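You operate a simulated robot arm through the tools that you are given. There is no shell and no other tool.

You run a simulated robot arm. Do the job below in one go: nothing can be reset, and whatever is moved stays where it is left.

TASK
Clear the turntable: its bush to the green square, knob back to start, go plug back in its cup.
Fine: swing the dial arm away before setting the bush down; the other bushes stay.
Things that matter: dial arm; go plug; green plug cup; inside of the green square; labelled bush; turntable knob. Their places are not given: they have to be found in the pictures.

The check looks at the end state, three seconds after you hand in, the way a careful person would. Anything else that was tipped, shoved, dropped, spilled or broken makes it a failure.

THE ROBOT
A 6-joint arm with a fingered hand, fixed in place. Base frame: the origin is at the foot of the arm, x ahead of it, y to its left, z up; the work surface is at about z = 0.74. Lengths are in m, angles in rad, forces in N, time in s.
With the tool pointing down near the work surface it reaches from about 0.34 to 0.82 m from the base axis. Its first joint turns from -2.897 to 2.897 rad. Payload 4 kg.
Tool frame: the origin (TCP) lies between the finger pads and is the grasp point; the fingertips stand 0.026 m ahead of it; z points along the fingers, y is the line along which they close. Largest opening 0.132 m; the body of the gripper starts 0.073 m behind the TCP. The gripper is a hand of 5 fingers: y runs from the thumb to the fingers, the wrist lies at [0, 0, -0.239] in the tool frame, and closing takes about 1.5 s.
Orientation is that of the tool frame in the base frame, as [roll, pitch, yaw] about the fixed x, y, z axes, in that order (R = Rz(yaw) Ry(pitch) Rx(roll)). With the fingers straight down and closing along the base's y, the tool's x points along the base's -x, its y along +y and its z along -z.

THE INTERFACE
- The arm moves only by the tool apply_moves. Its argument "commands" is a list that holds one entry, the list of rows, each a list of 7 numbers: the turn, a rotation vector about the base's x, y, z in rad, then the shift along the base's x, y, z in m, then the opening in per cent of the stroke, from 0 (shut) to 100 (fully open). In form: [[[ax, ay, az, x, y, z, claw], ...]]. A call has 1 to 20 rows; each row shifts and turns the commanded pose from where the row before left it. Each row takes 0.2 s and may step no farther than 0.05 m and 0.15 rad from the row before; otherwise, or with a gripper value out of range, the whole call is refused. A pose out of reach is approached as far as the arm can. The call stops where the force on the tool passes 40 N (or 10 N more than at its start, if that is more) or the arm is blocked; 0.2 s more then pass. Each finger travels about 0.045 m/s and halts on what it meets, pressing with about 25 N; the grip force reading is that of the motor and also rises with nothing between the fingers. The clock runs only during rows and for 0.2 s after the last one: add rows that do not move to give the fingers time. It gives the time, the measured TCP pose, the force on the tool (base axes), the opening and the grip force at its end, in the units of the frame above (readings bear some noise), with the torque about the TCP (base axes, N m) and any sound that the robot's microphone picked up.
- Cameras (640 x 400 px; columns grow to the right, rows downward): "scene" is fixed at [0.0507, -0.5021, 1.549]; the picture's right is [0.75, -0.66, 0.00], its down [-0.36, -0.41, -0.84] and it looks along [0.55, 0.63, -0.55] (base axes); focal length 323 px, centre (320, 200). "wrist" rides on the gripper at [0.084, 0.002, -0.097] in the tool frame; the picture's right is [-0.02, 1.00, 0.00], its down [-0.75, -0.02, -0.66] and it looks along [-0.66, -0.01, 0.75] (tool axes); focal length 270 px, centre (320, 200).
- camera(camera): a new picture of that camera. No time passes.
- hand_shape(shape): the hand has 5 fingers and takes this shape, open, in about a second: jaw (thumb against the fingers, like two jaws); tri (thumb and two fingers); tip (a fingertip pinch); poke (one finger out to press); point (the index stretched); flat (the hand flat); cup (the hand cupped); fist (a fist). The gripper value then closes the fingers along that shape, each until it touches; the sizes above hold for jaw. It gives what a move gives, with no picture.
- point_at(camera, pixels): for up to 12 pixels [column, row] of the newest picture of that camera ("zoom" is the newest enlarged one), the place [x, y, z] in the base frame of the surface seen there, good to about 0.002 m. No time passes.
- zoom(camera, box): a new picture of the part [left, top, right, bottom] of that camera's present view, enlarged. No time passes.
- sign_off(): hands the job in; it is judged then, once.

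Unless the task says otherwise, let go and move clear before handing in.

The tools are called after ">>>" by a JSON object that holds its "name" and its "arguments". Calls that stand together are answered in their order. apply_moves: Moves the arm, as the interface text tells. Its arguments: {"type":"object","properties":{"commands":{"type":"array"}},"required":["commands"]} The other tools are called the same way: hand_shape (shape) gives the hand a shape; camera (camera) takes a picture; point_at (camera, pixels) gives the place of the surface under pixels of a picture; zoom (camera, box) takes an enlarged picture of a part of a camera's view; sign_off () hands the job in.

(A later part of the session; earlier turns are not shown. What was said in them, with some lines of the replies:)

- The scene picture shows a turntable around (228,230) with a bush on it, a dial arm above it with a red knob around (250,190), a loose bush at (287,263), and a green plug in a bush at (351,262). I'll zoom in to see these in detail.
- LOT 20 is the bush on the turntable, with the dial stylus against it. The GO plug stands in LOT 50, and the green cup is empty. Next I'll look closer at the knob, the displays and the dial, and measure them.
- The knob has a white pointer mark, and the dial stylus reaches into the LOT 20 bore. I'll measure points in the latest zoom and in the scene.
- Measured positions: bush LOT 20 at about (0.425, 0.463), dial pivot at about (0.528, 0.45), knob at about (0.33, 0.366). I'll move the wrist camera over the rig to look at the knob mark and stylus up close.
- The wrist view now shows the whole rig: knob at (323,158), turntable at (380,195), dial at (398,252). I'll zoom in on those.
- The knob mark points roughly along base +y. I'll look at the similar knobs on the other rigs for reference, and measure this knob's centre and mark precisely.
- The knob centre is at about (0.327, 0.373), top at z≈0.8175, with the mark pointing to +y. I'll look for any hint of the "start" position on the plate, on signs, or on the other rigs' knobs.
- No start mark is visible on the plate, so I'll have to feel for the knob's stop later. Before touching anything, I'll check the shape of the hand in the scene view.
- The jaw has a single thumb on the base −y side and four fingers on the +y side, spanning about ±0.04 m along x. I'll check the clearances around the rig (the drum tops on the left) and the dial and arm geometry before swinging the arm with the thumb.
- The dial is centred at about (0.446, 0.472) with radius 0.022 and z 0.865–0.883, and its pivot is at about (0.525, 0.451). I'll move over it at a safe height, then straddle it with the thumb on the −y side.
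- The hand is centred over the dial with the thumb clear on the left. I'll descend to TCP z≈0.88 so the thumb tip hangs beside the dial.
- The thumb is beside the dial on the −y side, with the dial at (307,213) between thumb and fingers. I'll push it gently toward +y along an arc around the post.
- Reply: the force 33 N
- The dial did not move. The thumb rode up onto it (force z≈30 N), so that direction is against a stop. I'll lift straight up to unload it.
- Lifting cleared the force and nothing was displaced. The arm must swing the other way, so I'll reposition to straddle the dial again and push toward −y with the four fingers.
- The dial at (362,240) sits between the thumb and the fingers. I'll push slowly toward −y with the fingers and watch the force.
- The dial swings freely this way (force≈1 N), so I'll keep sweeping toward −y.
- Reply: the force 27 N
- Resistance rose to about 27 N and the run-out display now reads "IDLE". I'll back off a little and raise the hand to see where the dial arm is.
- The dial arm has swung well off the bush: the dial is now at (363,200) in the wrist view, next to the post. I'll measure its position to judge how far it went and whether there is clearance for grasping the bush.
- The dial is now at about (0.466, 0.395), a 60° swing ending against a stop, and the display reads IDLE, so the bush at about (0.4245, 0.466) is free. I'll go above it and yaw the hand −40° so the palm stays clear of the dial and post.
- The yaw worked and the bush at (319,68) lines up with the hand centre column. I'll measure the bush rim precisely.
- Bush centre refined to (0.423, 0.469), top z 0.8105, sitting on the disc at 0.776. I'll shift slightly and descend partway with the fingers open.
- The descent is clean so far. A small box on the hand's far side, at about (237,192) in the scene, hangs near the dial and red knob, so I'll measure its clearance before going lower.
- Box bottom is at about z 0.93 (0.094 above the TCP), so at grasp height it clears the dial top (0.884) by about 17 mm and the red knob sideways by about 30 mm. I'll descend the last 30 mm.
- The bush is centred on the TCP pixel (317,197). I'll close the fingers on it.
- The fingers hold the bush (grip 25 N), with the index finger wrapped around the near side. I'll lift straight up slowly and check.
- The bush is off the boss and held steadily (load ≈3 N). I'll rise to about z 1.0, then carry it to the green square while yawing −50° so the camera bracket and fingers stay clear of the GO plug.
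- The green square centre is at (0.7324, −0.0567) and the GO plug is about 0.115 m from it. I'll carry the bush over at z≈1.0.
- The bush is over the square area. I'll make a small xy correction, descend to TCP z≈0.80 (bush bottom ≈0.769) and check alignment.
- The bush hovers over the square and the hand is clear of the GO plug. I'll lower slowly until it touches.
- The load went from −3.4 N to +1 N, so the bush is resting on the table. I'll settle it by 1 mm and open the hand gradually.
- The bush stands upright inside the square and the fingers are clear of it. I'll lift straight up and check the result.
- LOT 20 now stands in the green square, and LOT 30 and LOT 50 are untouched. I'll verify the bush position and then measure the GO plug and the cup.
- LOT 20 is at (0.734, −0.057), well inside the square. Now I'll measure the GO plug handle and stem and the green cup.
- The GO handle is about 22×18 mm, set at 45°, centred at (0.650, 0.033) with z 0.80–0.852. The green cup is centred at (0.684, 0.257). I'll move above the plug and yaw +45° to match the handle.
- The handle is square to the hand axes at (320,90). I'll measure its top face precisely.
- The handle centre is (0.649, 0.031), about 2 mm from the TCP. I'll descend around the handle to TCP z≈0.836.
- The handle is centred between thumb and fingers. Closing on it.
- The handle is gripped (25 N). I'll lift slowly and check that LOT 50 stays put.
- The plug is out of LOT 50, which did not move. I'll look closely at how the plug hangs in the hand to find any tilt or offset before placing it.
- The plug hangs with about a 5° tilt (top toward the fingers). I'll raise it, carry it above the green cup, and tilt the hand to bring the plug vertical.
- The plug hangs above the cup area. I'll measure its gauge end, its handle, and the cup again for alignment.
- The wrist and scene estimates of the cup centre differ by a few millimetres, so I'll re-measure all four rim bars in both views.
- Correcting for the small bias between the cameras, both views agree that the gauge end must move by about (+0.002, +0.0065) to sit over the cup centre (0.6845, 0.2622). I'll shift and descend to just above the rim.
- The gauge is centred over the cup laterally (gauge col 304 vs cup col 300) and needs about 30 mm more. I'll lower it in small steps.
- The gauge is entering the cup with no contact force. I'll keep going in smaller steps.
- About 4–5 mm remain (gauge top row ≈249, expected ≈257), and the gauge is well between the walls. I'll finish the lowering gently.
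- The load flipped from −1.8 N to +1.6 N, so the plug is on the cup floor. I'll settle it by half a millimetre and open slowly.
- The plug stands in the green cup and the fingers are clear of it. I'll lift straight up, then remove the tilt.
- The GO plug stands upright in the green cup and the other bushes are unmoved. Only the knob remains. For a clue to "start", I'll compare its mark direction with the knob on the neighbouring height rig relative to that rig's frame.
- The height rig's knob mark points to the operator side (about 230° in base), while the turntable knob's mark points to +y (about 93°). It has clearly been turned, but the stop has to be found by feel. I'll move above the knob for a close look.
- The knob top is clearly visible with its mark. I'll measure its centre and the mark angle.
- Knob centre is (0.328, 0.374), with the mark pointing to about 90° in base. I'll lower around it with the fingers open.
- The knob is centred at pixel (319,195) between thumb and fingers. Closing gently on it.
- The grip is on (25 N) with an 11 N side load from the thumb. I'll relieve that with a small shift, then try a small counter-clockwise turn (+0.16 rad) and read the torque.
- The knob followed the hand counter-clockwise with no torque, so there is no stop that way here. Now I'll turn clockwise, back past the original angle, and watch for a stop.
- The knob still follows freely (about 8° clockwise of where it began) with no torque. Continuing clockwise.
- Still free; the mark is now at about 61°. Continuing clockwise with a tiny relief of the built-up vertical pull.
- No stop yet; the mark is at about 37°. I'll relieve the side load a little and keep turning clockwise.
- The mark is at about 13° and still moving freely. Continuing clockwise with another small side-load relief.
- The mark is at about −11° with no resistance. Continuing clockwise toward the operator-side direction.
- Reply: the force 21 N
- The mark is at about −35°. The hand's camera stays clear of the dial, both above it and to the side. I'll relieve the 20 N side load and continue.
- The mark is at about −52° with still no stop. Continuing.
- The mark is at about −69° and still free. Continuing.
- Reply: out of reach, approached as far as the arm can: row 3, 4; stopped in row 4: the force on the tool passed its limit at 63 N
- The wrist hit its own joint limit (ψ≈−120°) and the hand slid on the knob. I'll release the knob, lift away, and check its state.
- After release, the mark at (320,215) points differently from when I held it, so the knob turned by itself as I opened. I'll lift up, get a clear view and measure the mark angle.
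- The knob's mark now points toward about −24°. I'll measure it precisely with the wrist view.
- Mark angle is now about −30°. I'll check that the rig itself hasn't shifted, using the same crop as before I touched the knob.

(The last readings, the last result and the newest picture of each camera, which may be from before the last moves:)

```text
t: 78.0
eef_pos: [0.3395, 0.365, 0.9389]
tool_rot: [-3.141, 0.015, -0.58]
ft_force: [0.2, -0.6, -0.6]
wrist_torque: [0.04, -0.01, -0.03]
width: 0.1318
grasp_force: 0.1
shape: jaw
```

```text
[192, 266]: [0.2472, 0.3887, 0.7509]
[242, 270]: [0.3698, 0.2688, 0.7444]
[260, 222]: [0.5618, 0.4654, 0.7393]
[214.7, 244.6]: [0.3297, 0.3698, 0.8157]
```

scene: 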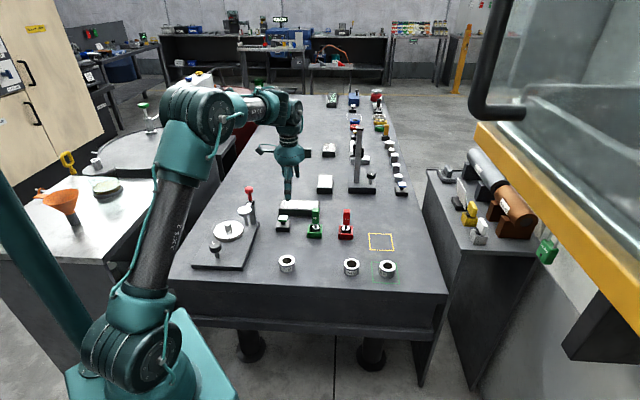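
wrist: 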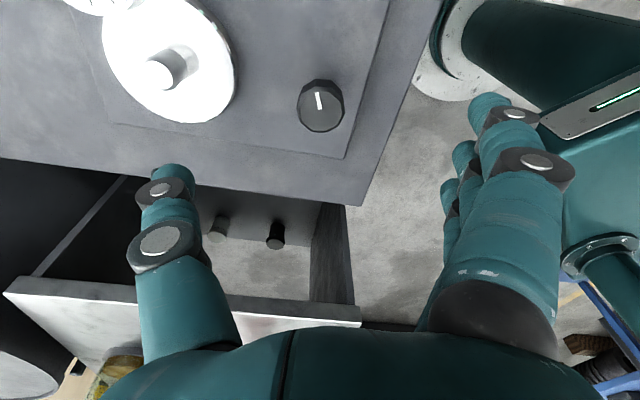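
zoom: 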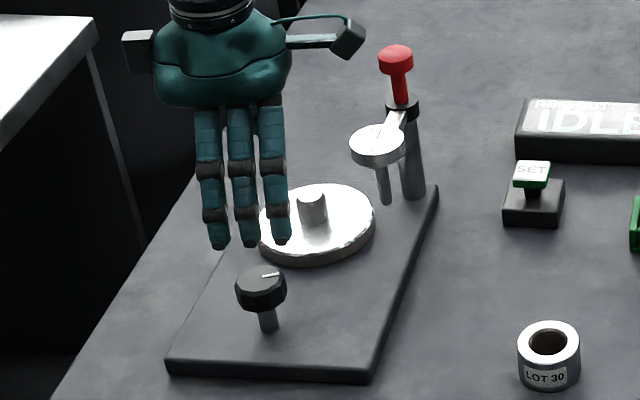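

The rig base hasn't moved; only the knob turned, by about 120° clockwise overall, and no hard stop was felt yet. I'll unwind the wrist counter-clockwise at a safe height, then regrasp with plenty of clockwise travel.

>>> {"name": "apply_moves", "arguments": {"commands": [[[-0.0082, -0.0125, 0, -0.005, 0.004, 0.02, 100], [0, 0, 0.148, -0.003, 0.002, 0.0, 100], [0, 0, 0.148, 0, 0, 0, 100], [0, 0, 0.148, 0, 0, 0, 100], [0, 0, 0.148, 0, 0, 0, 100], [0, 0, 0.148, 0, 0, 0, 100], [0, 0, 0.148, 0, 0, 0, 100], [0, 0, 0.148, 0, 0, 0, 100], [0, 0, 0.148, 0, 0, 0, 100], [0, 0, 0.148, 0, 0, 0, 100], [0, 0, 0.148, 0, 0, 0, 100], [0, 0, 0.148, 0, 0, 0, 100], [0, 0, 0.148, 0, 0, 0, 100], [0, 0, 0.148, 0, 0, 0, 100], [0, 0, 0.148, 0, 0, 0, 100], [0, 0, 0.148, 0, 0, 0, 100], [0, 0, 0.148, 0, 0, 0, 100], [0, 0, 0.148, 0, 0, 0, 100], [0, 0, 0.148, 0, 0, 0, 100], [0, 0, 0.148, 0, 0, 0, 100]]]}}

>>> {"name": "apply_moves", "arguments": {"commands": [[[0, 0, 0.148, 0, 0, 0, 100], [0, 0, 0.148, 0, 0, 0, 100], [0, 0, 0.148, 0, 0, 0, 100], [0, 0, 0.148, 0, 0, 0, 100], [0, 0, 0.148, 0, 0, 0, 100], [0, 0, 0.148, 0, 0, 0, 100], [0, 0, 0, 0, 0, 0, 100], [0, 0, 0, 0, 0, 0, 100]]]}}

>>> {"name": "camera", "arguments": {"camera": "wrist"}}

>>> {"name": "zoom", "arguments": {"camera": "scene", "box": [185, 175, 275, 275]}}

```text
t: 82.2
eef_pos: [0.3324, 0.3705, 0.9571]
tool_rot: [3.142, -0.001, 2.228]
ft_force: [0.0, 0.3, -0.4]
wrist_torque: [0.01, -0.01, -0.01]
width: 0.132
grasp_force: 0.0
shape: jaw
out of reach, approached as far as the arm can: row 1
```

```text
t: 84.0
eef_pos: [0.3322, 0.3715, 0.9568]
tool_rot: [3.141, 0.001, 3.117]
ft_force: [-0.6, -0.1, 0.3]
wrist_torque: [-0.01, 0.02, -0.03]
width: 0.1323
grasp_force: 0.1
shape: jaw
```

```text
taken
```

wrist: 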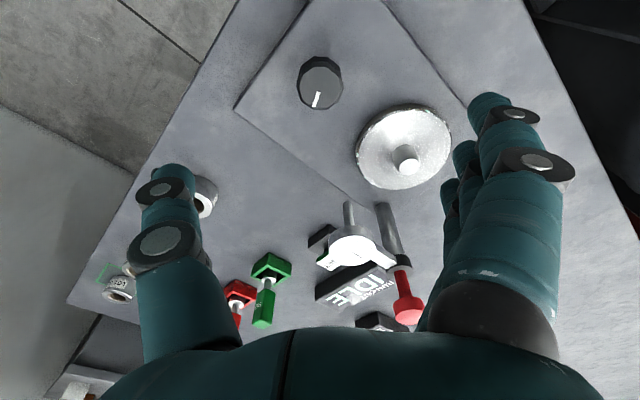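

```text
4.00 times, centred on (230, 225) of scene
```

zoom: 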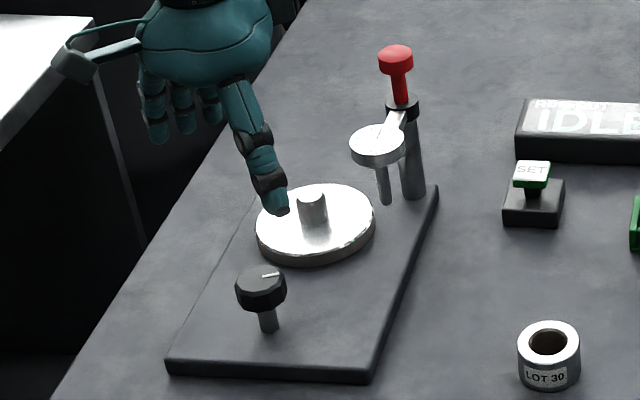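

The wrist is unwound (ψ≈89°). I'll measure the knob's mark again from this clean pose.

>>> {"name": "zoom", "arguments": {"camera": "wrist", "box": [280, 40, 360, 130]}}

>>> {"name": "point_at", "arguments": {"camera": "zoom", "pixels": [[312, 231], [303, 300], [325, 165], [315, 310], [225, 235], [415, 235], [320, 240], [317, 260]]}}

```text
4.44 times, centred on (320, 85) of wrist
```

zoom: 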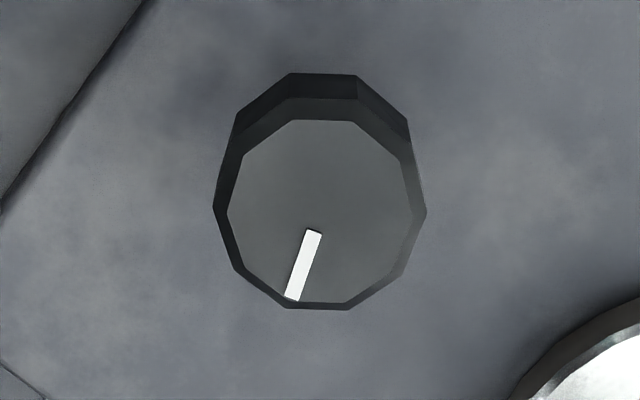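

```text
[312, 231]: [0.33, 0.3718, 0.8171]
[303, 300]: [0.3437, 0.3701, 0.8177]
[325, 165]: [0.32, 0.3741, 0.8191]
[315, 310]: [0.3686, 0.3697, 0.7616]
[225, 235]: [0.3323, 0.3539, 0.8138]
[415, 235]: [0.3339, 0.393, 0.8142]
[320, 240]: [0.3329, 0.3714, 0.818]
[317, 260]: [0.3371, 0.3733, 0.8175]
```

The mark is at about −20° and stable. I'll descend and regrasp the knob (centre ≈(0.3295, 0.3725)) with the hand now at ψ≈89°.

>>> {"name": "apply_moves", "arguments": {"commands": [[[0, 0, 0, -0.0025, 0.001, -0.03, 100], [0, 0, 0, 0, 0, -0.03, 95], [0, 0, 0, 0, 0, -0.03, 90], [0, 0, 0, 0, 0, -0.03, 80], [0, 0, 0, 0, 0, -0.0255, 75], [0, 0, 0, 0, 0, 0, 70], [0, 0, 0, 0, 0, 0, 70]]]}}

>>> {"name": "camera", "arguments": {"camera": "wrist"}}

```text
t: 85.6
eef_pos: [0.3304, 0.3724, 0.8106]
tool_rot: [3.14, -0.002, 3.114]
ft_force: [0.1, -0.8, -0.3]
wrist_torque: [-0.01, -0.01, 0.02]
width: 0.0927
grasp_force: 0.1
shape: jaw
```

```text
taken
```

wrist: 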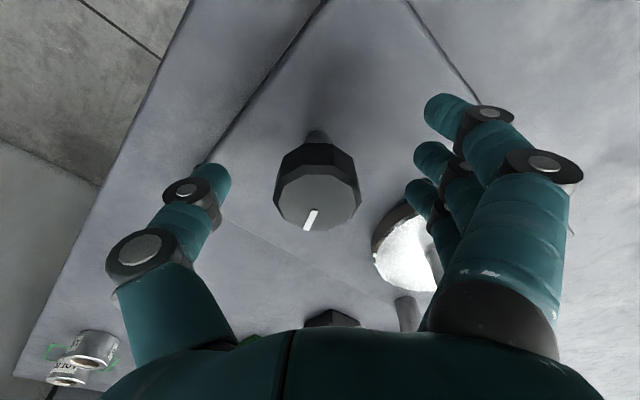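

The knob is centred at (317,192). Closing on it, then checking.

>>> {"name": "apply_moves", "arguments": {"commands": [[[0, 0, 0, 0, 0, 0, 55], [0, 0, 0, 0, 0, 0, 42], [0, 0, 0, 0, 0, 0, 32], [0, 0, 0, 0, 0, 0, 24], [0, 0, 0, 0, 0, 0, 18], [0, 0, 0, 0, 0, 0, 15], [0, 0, 0, 0, 0, 0, 15], [0, 0, 0, 0, 0, 0, 15], [0, 0, 0, 0, 0, 0, 15]]]}}

>>> {"name": "zoom", "arguments": {"camera": "wrist", "box": [260, 130, 380, 250]}}

```text
t: 87.6
eef_pos: [0.3303, 0.3721, 0.8108]
tool_rot: [-3.141, 0.001, 3.114]
ft_force: [0.8, -11.4, -4.3]
wrist_torque: [-0.22, 0.0, 0.04]
width: 0.0209
grasp_force: 25.4
shape: jaw
```

```text
3.33 times, centred on (320, 190) of wrist
```

zoom: 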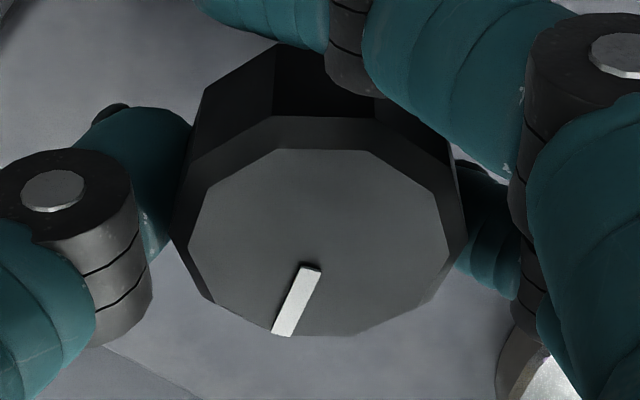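

The grasp is good with the mark unchanged. Turning clockwise again in small steps, moving the TCP so the rotation stays about the knob axis.

>>> {"name": "apply_moves", "arguments": {"commands": [[[0, 0, -0.07, -0.0003, -0.0008, 0, 15], [0, 0, -0.07, -0.0002, -0.0002, 0, 15], [0, 0, -0.07, -0.0002, -0.0001, 0, 15], [0, 0, -0.07, -0.0002, -0.0001, 0, 15], [0, 0, -0.07, -0.0002, -0.0001, 0, 15], [0, 0, -0.07, -0.0002, -0.0001, 0, 15], [0, 0, -0.07, -0.0002, -0.0001, 0, 15], [0, 0, -0.07, -0.0002, -0.0001, 0, 15], [0, 0, 0, 0, 0, 0, 15]]]}}

>>> {"name": "zoom", "arguments": {"camera": "wrist", "box": [260, 130, 380, 250]}}

```text
t: 89.6
eef_pos: [0.3294, 0.3696, 0.812]
tool_rot: [-3.141, -0.002, 2.555]
ft_force: [7.9, -12.5, -5.5]
wrist_torque: [-0.21, -0.09, 0.06]
width: 0.0203
grasp_force: 25.0
shape: jaw
```

```text
3.33 times, centred on (320, 190) of wrist
```

zoom: 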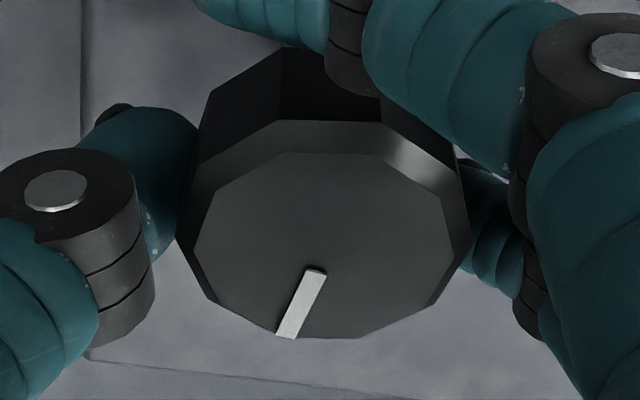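

The knob follows (mark ≈−52°). I'll adjust for the side load and continue clockwise.

>>> {"name": "apply_moves", "arguments": {"commands": [[[0, 0, -0.07, 0.001, -0.0008, 0, 15], [0, 0, -0.07, 0.0005, -0.0004, 0, 15], [0, 0, -0.07, 0, 0, 0, 15], [0, 0, -0.07, 0, 0, 0, 15], [0, 0, -0.07, 0, 0, 0, 15], [0, 0, -0.07, 0, 0, 0, 15], [0, 0, -0.07, 0, 0, 0, 15], [0, 0, 0, 0, 0, 0, 15]]]}}

>>> {"name": "zoom", "arguments": {"camera": "wrist", "box": [260, 130, 380, 250]}}

```text
t: 91.4
eef_pos: [0.3292, 0.3698, 0.8117]
tool_rot: [-3.141, 0.0, 2.066]
ft_force: [-11.5, -7.1, -6.4]
wrist_torque: [-0.08, 0.21, 0.03]
width: 0.0199
grasp_force: 25.2
shape: jaw
```

```text
3.33 times, centred on (320, 190) of wrist
```

zoom: 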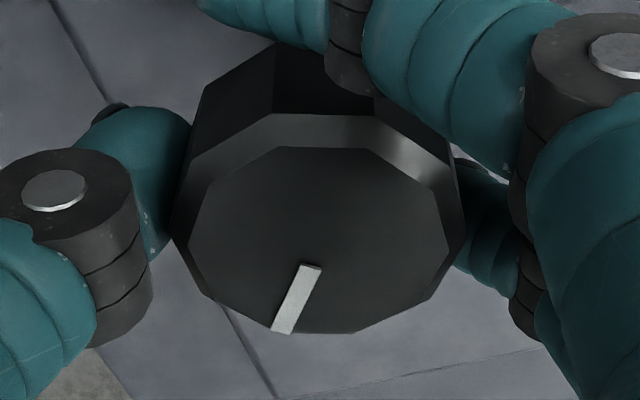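

The mark is at about −80° with no stop yet. Continuing clockwise.

>>> {"name": "apply_moves", "arguments": {"commands": [[[0, 0, -0.06, -0.0008, -0.0005, 0, 15], [0, 0, -0.06, -0.0004, 0, 0, 15], [0, 0, -0.06, 0, 0, 0, 15], [0, 0, -0.06, 0, 0, 0, 15], [0, 0, -0.06, 0, 0, 0, 15], [0, 0, -0.06, 0, 0, 0, 15], [0, 0, -0.06, 0, 0, 0, 15], [0, 0, 0, 0, 0, 0, 15]]]}}

>>> {"name": "zoom", "arguments": {"camera": "wrist", "box": [260, 130, 380, 250]}}

```text
t: 93.2
eef_pos: [0.3288, 0.3704, 0.8117]
tool_rot: [-3.141, 0.0, 1.646]
ft_force: [-9.2, -0.2, -10.1]
wrist_torque: [0.0, 0.12, 0.02]
width: 0.0195
grasp_force: 25.6
shape: jaw
```

```text
3.33 times, centred on (320, 190) of wrist
```

zoom: 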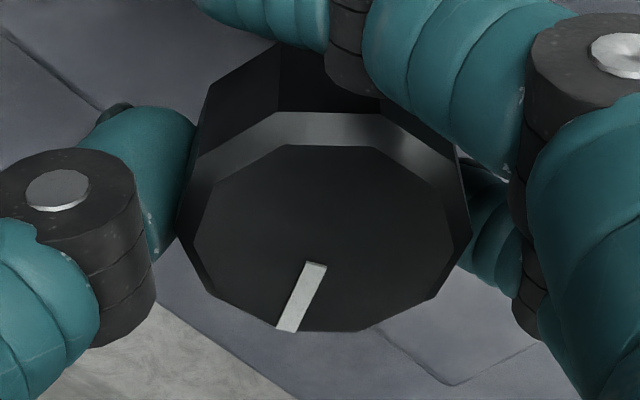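

The mark is at about −104° and still free. Continuing toward the operator-side direction.

>>> {"name": "apply_moves", "arguments": {"commands": [[[0, 0, -0.05, -0.0003, 0, -0.0008, 15], [0, 0, -0.05, 0, 0, -0.0005, 15], [0, 0, -0.05, 0, 0, 0, 15], [0, 0, -0.05, 0, 0, 0, 15], [0, 0, -0.05, 0, 0, 0, 15], [0, 0, -0.05, 0, 0, 0, 15], [0, 0, 0, 0, 0, 0, 15]]]}}

>>> {"name": "zoom", "arguments": {"camera": "wrist", "box": [260, 130, 380, 250]}}

```text
t: 94.8
eef_pos: [0.3278, 0.3691, 0.8106]
tool_rot: [3.14, -0.001, 1.342]
ft_force: [-12.5, 10.5, 4.0]
wrist_torque: [0.17, 0.28, 0.07]
width: 0.0204
grasp_force: 24.9
shape: jaw
```

```text
3.33 times, centred on (320, 190) of wrist
```

zoom: 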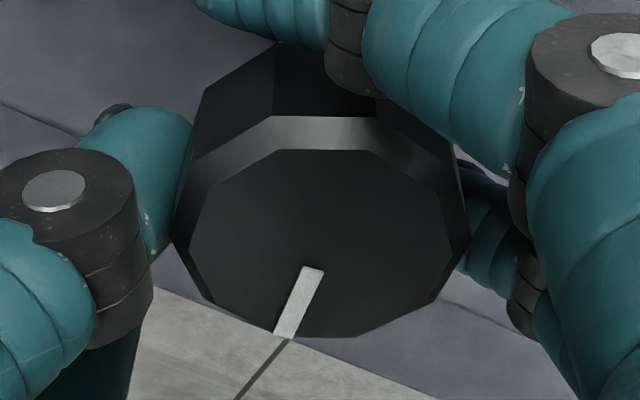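

The mark is at about −122°. Continuing with small side-load relief, watching for a stop near −135°.

>>> {"name": "apply_moves", "arguments": {"commands": [[[0, 0, -0.04, -0.0006, 0.0008, 0, 15], [0, 0, -0.04, -0.0004, 0.0004, 0, 15], [0, 0, -0.04, 0, 0, 0, 15], [0, 0, -0.04, 0, 0, 0, 15], [0, 0, -0.04, 0, 0, 0, 15], [0, 0, -0.04, 0, 0, 0, 15], [0, 0, -0.04, 0, 0, 0, 15], [0, 0, -0.04, 0, 0, 0, 15], [0, 0, 0, 0, 0, 0, 15]]]}}

>>> {"name": "zoom", "arguments": {"camera": "wrist", "box": [260, 130, 380, 250]}}

```text
t: 96.8
eef_pos: [0.3267, 0.3699, 0.8116]
tool_rot: [-3.14, 0.004, 1.025]
ft_force: [-16.2, -5.7, -7.2]
wrist_torque: [0.01, 0.39, 0.58]
width: 0.0202
grasp_force: 24.7
shape: jaw
```

```text
3.33 times, centred on (320, 190) of wrist
```

zoom: 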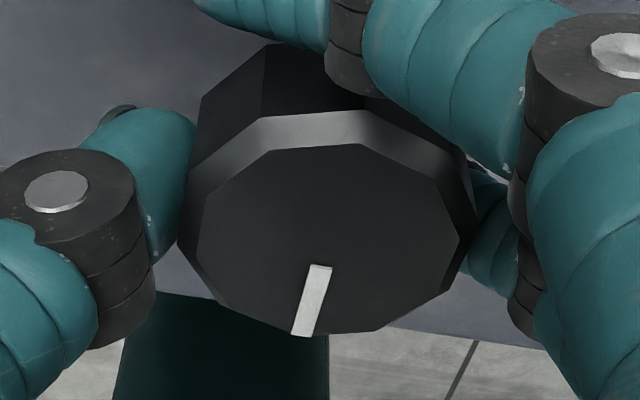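

Torque jumped to 0.58 N·m and the knob stopped following: a hard stop with the mark at about −133°, pointing to the operator side just like the reference knob. That is the start position. I'll release while still turning slightly clockwise so the fingers can't drag it off the stop.

>>> {"name": "apply_moves", "arguments": {"commands": [[[0, 0, -0.02, -0.0006, -0.0002, 0, 18], [0, 0, -0.03, -0.0006, -0.0002, 0, 22], [0, 0, -0.03, 0, 0, 0, 27], [0, 0, -0.03, 0, 0, 0, 33], [0, 0, -0.03, 0, 0, 0, 40], [0, 0, -0.03, 0, 0, 0, 50], [0, 0, -0.02, 0, 0, 0, 60], [0, 0, 0, 0, 0, 0, 72], [0, 0, 0, 0, 0, 0, 80], [0, 0, 0, 0, 0, 0, 80]]]}}

>>> {"name": "camera", "arguments": {"camera": "wrist"}}

>>> {"name": "zoom", "arguments": {"camera": "wrist", "box": [260, 130, 380, 250]}}

```text
t: 99.0
eef_pos: [0.3265, 0.3702, 0.8105]
tool_rot: [3.141, -0.002, 0.834]
ft_force: [-0.2, -0.2, 0.1]
wrist_torque: [-0.03, 0.01, 0.01]
width: 0.1052
grasp_force: 0.0
shape: jaw
```

```text
taken
```

wrist: 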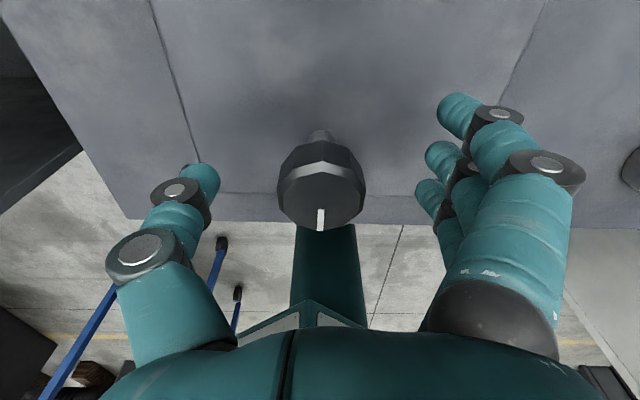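

```text
3.33 times, centred on (320, 190) of wrist
```

zoom: 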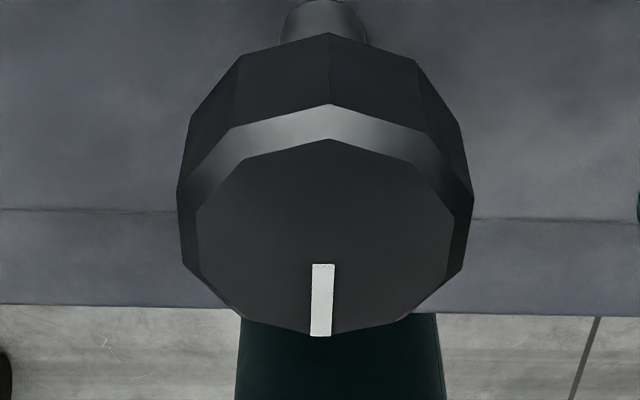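

The knob stayed at the stop. The mark now points exactly perpendicular to the plate's front edge (≈−133°), confirming the start position. I'll lift straight up and clear.

>>> {"name": "apply_moves", "arguments": {"commands": [[[0, 0, 0, 0, 0, 0.015, 85], [0, 0, 0, 0, 0, 0.025, 90], [0, 0, 0, 0, 0, 0.035, 100], [0, 0, 0, 0, 0, 0.04, 100], [0, 0, 0, 0, 0, 0.04, 100], [0, 0, 0, 0, 0, 0.04, 100], [0, 0, 0, 0, 0, 0, 100]]]}}

>>> {"name": "camera", "arguments": {"camera": "wrist"}}

>>> {"name": "camera", "arguments": {"camera": "scene"}}

>>> {"name": "zoom", "arguments": {"camera": "scene", "box": [185, 175, 275, 275]}}

>>> {"name": "zoom", "arguments": {"camera": "scene", "box": [270, 190, 420, 290]}}

```text
t: 100.6
eef_pos: [0.325, 0.3713, 1.0065]
tool_rot: [-3.139, 0.0, 0.835]
ft_force: [0.1, 0.2, -0.4]
wrist_torque: [-0.01, 0.02, 0.04]
width: 0.1316
grasp_force: 0.0
shape: jaw
```

```text
taken
```

wrist: 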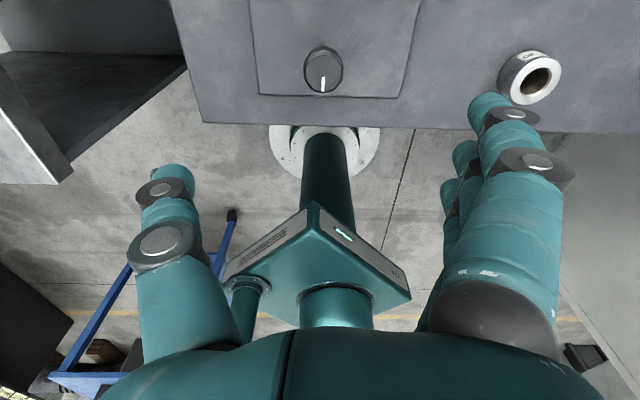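

```text
taken
```

scene: 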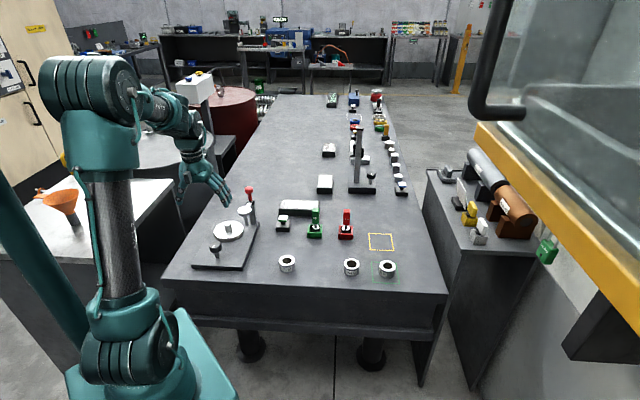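

```text
4.00 times, centred on (230, 225) of scene
```

zoom: 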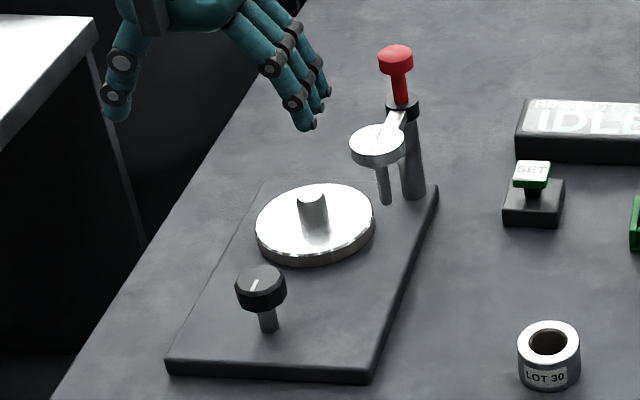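

```text
4.00 times, centred on (345, 240) of scene
```

zoom: 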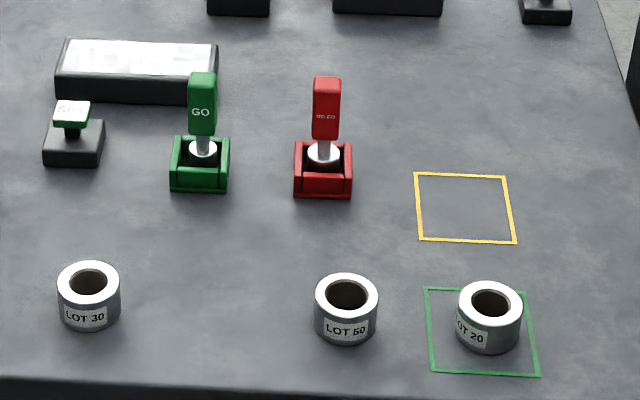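

The picture shows everything in place: LOT 20 in the green square, GO plug in the green cup, dial arm aside, knob mark at start. I'll raise the arm further clear and take final close-ups.

>>> {"name": "apply_moves", "arguments": {"commands": [[[0, 0, 0, 0.005, 0.005, 0.04, 100], [0, 0, 0, 0.005, 0.005, 0.04, 100], [0, 0, 0, 0.005, 0.005, 0.04, 100], [0, 0, 0, 0.005, 0.005, 0.04, 100], [0, 0, 0, 0, 0, 0, 100], [0, 0, 0, 0, 0, 0, 100]]]}}

>>> {"name": "zoom", "arguments": {"camera": "scene", "box": [200, 180, 270, 275]}}

>>> {"name": "zoom", "arguments": {"camera": "scene", "box": [295, 200, 335, 245]}}

>>> {"name": "zoom", "arguments": {"camera": "scene", "box": [365, 245, 415, 295]}}

```text
t: 102.0
eef_pos: [0.3458, 0.3888, 1.1679]
tool_rot: [3.141, -0.001, 0.835]
ft_force: [-0.1, 0.4, 0.0]
wrist_torque: [0.0, 0.01, 0.0]
width: 0.1316
grasp_force: 0.1
shape: jaw
```

```text
4.21 times, centred on (235, 228) of scene
```

zoom: 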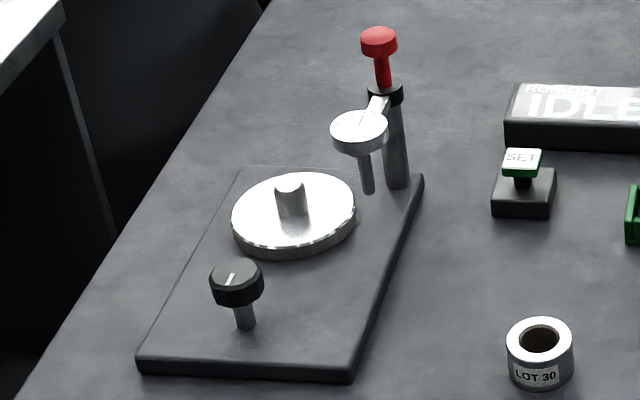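

```text
8.89 times, centred on (315, 222) of scene
```

zoom: 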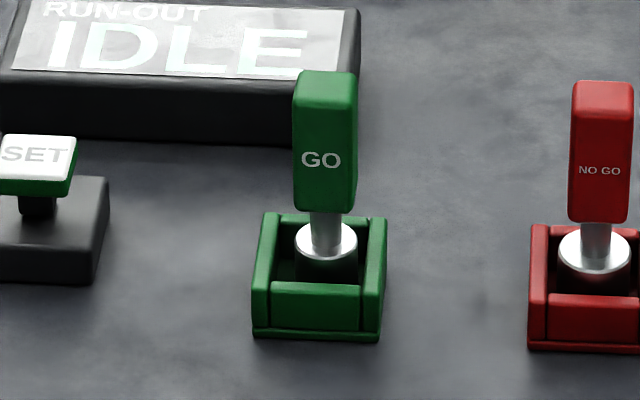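

```text
8.00 times, centred on (390, 270) of scene
```

zoom: 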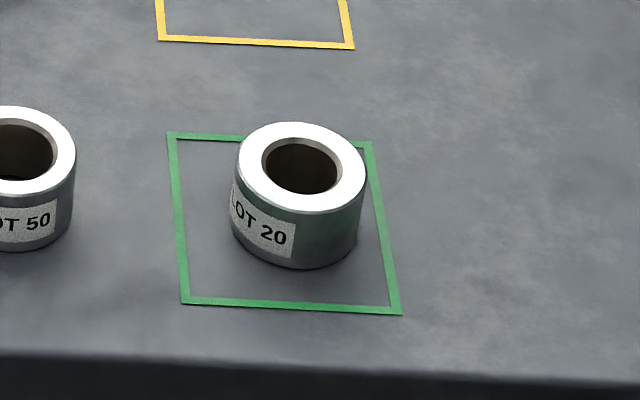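

Final close-ups confirm it:
- **LOT 20:** stands fully inside the green lines.
- **GO plug:** upright in the green cup, matching the NO-GO plug in its own cup.
- **Dial arm:** swung off the turntable, with the display reading IDLE.
- **Knob:** mark at the start stop.
- **Other bushes:** LOT 30 and LOT 50 are undisturbed.

The hand is empty and well clear, so I'm handing in.

>>> {"name": "sign_off", "arguments": {}}

```text
The job is handed in.
```

The turntable is cleared and the job is handed in; I don't have the check's verdict. The last pictures showed:

- **Bush:** LOT 20 came off the turntable and stands fully inside the green square.
- **Dial arm:** I swung it about 60° to its stop, clear of the turntable, before moving the bush. The run-out display now reads IDLE.
- **Go plug:** It is out of LOT 50 and upright in the green cup.
- **Knob:** I turned it clockwise to its hard stop and it stayed there. Nothing on the rig marks "start", so I took that stop as start. The knob's mark points to the operator side, like the knob on the height rig.
- **Other bushes:** LOT 30 and LOT 50 are where they were.

Two things didn't go cleanly:

- **First push on the dial arm:** I pushed it the wrong way at first. The thumb pressed on the dial with about 30 N, but the arm did not move.
- **Turning the knob:** The wrist reached its own joint limit and the force on the knob spiked to 63 N. The hand slipped, so I let go and gripped again. The rig did not shift, and I saw no damage either time.
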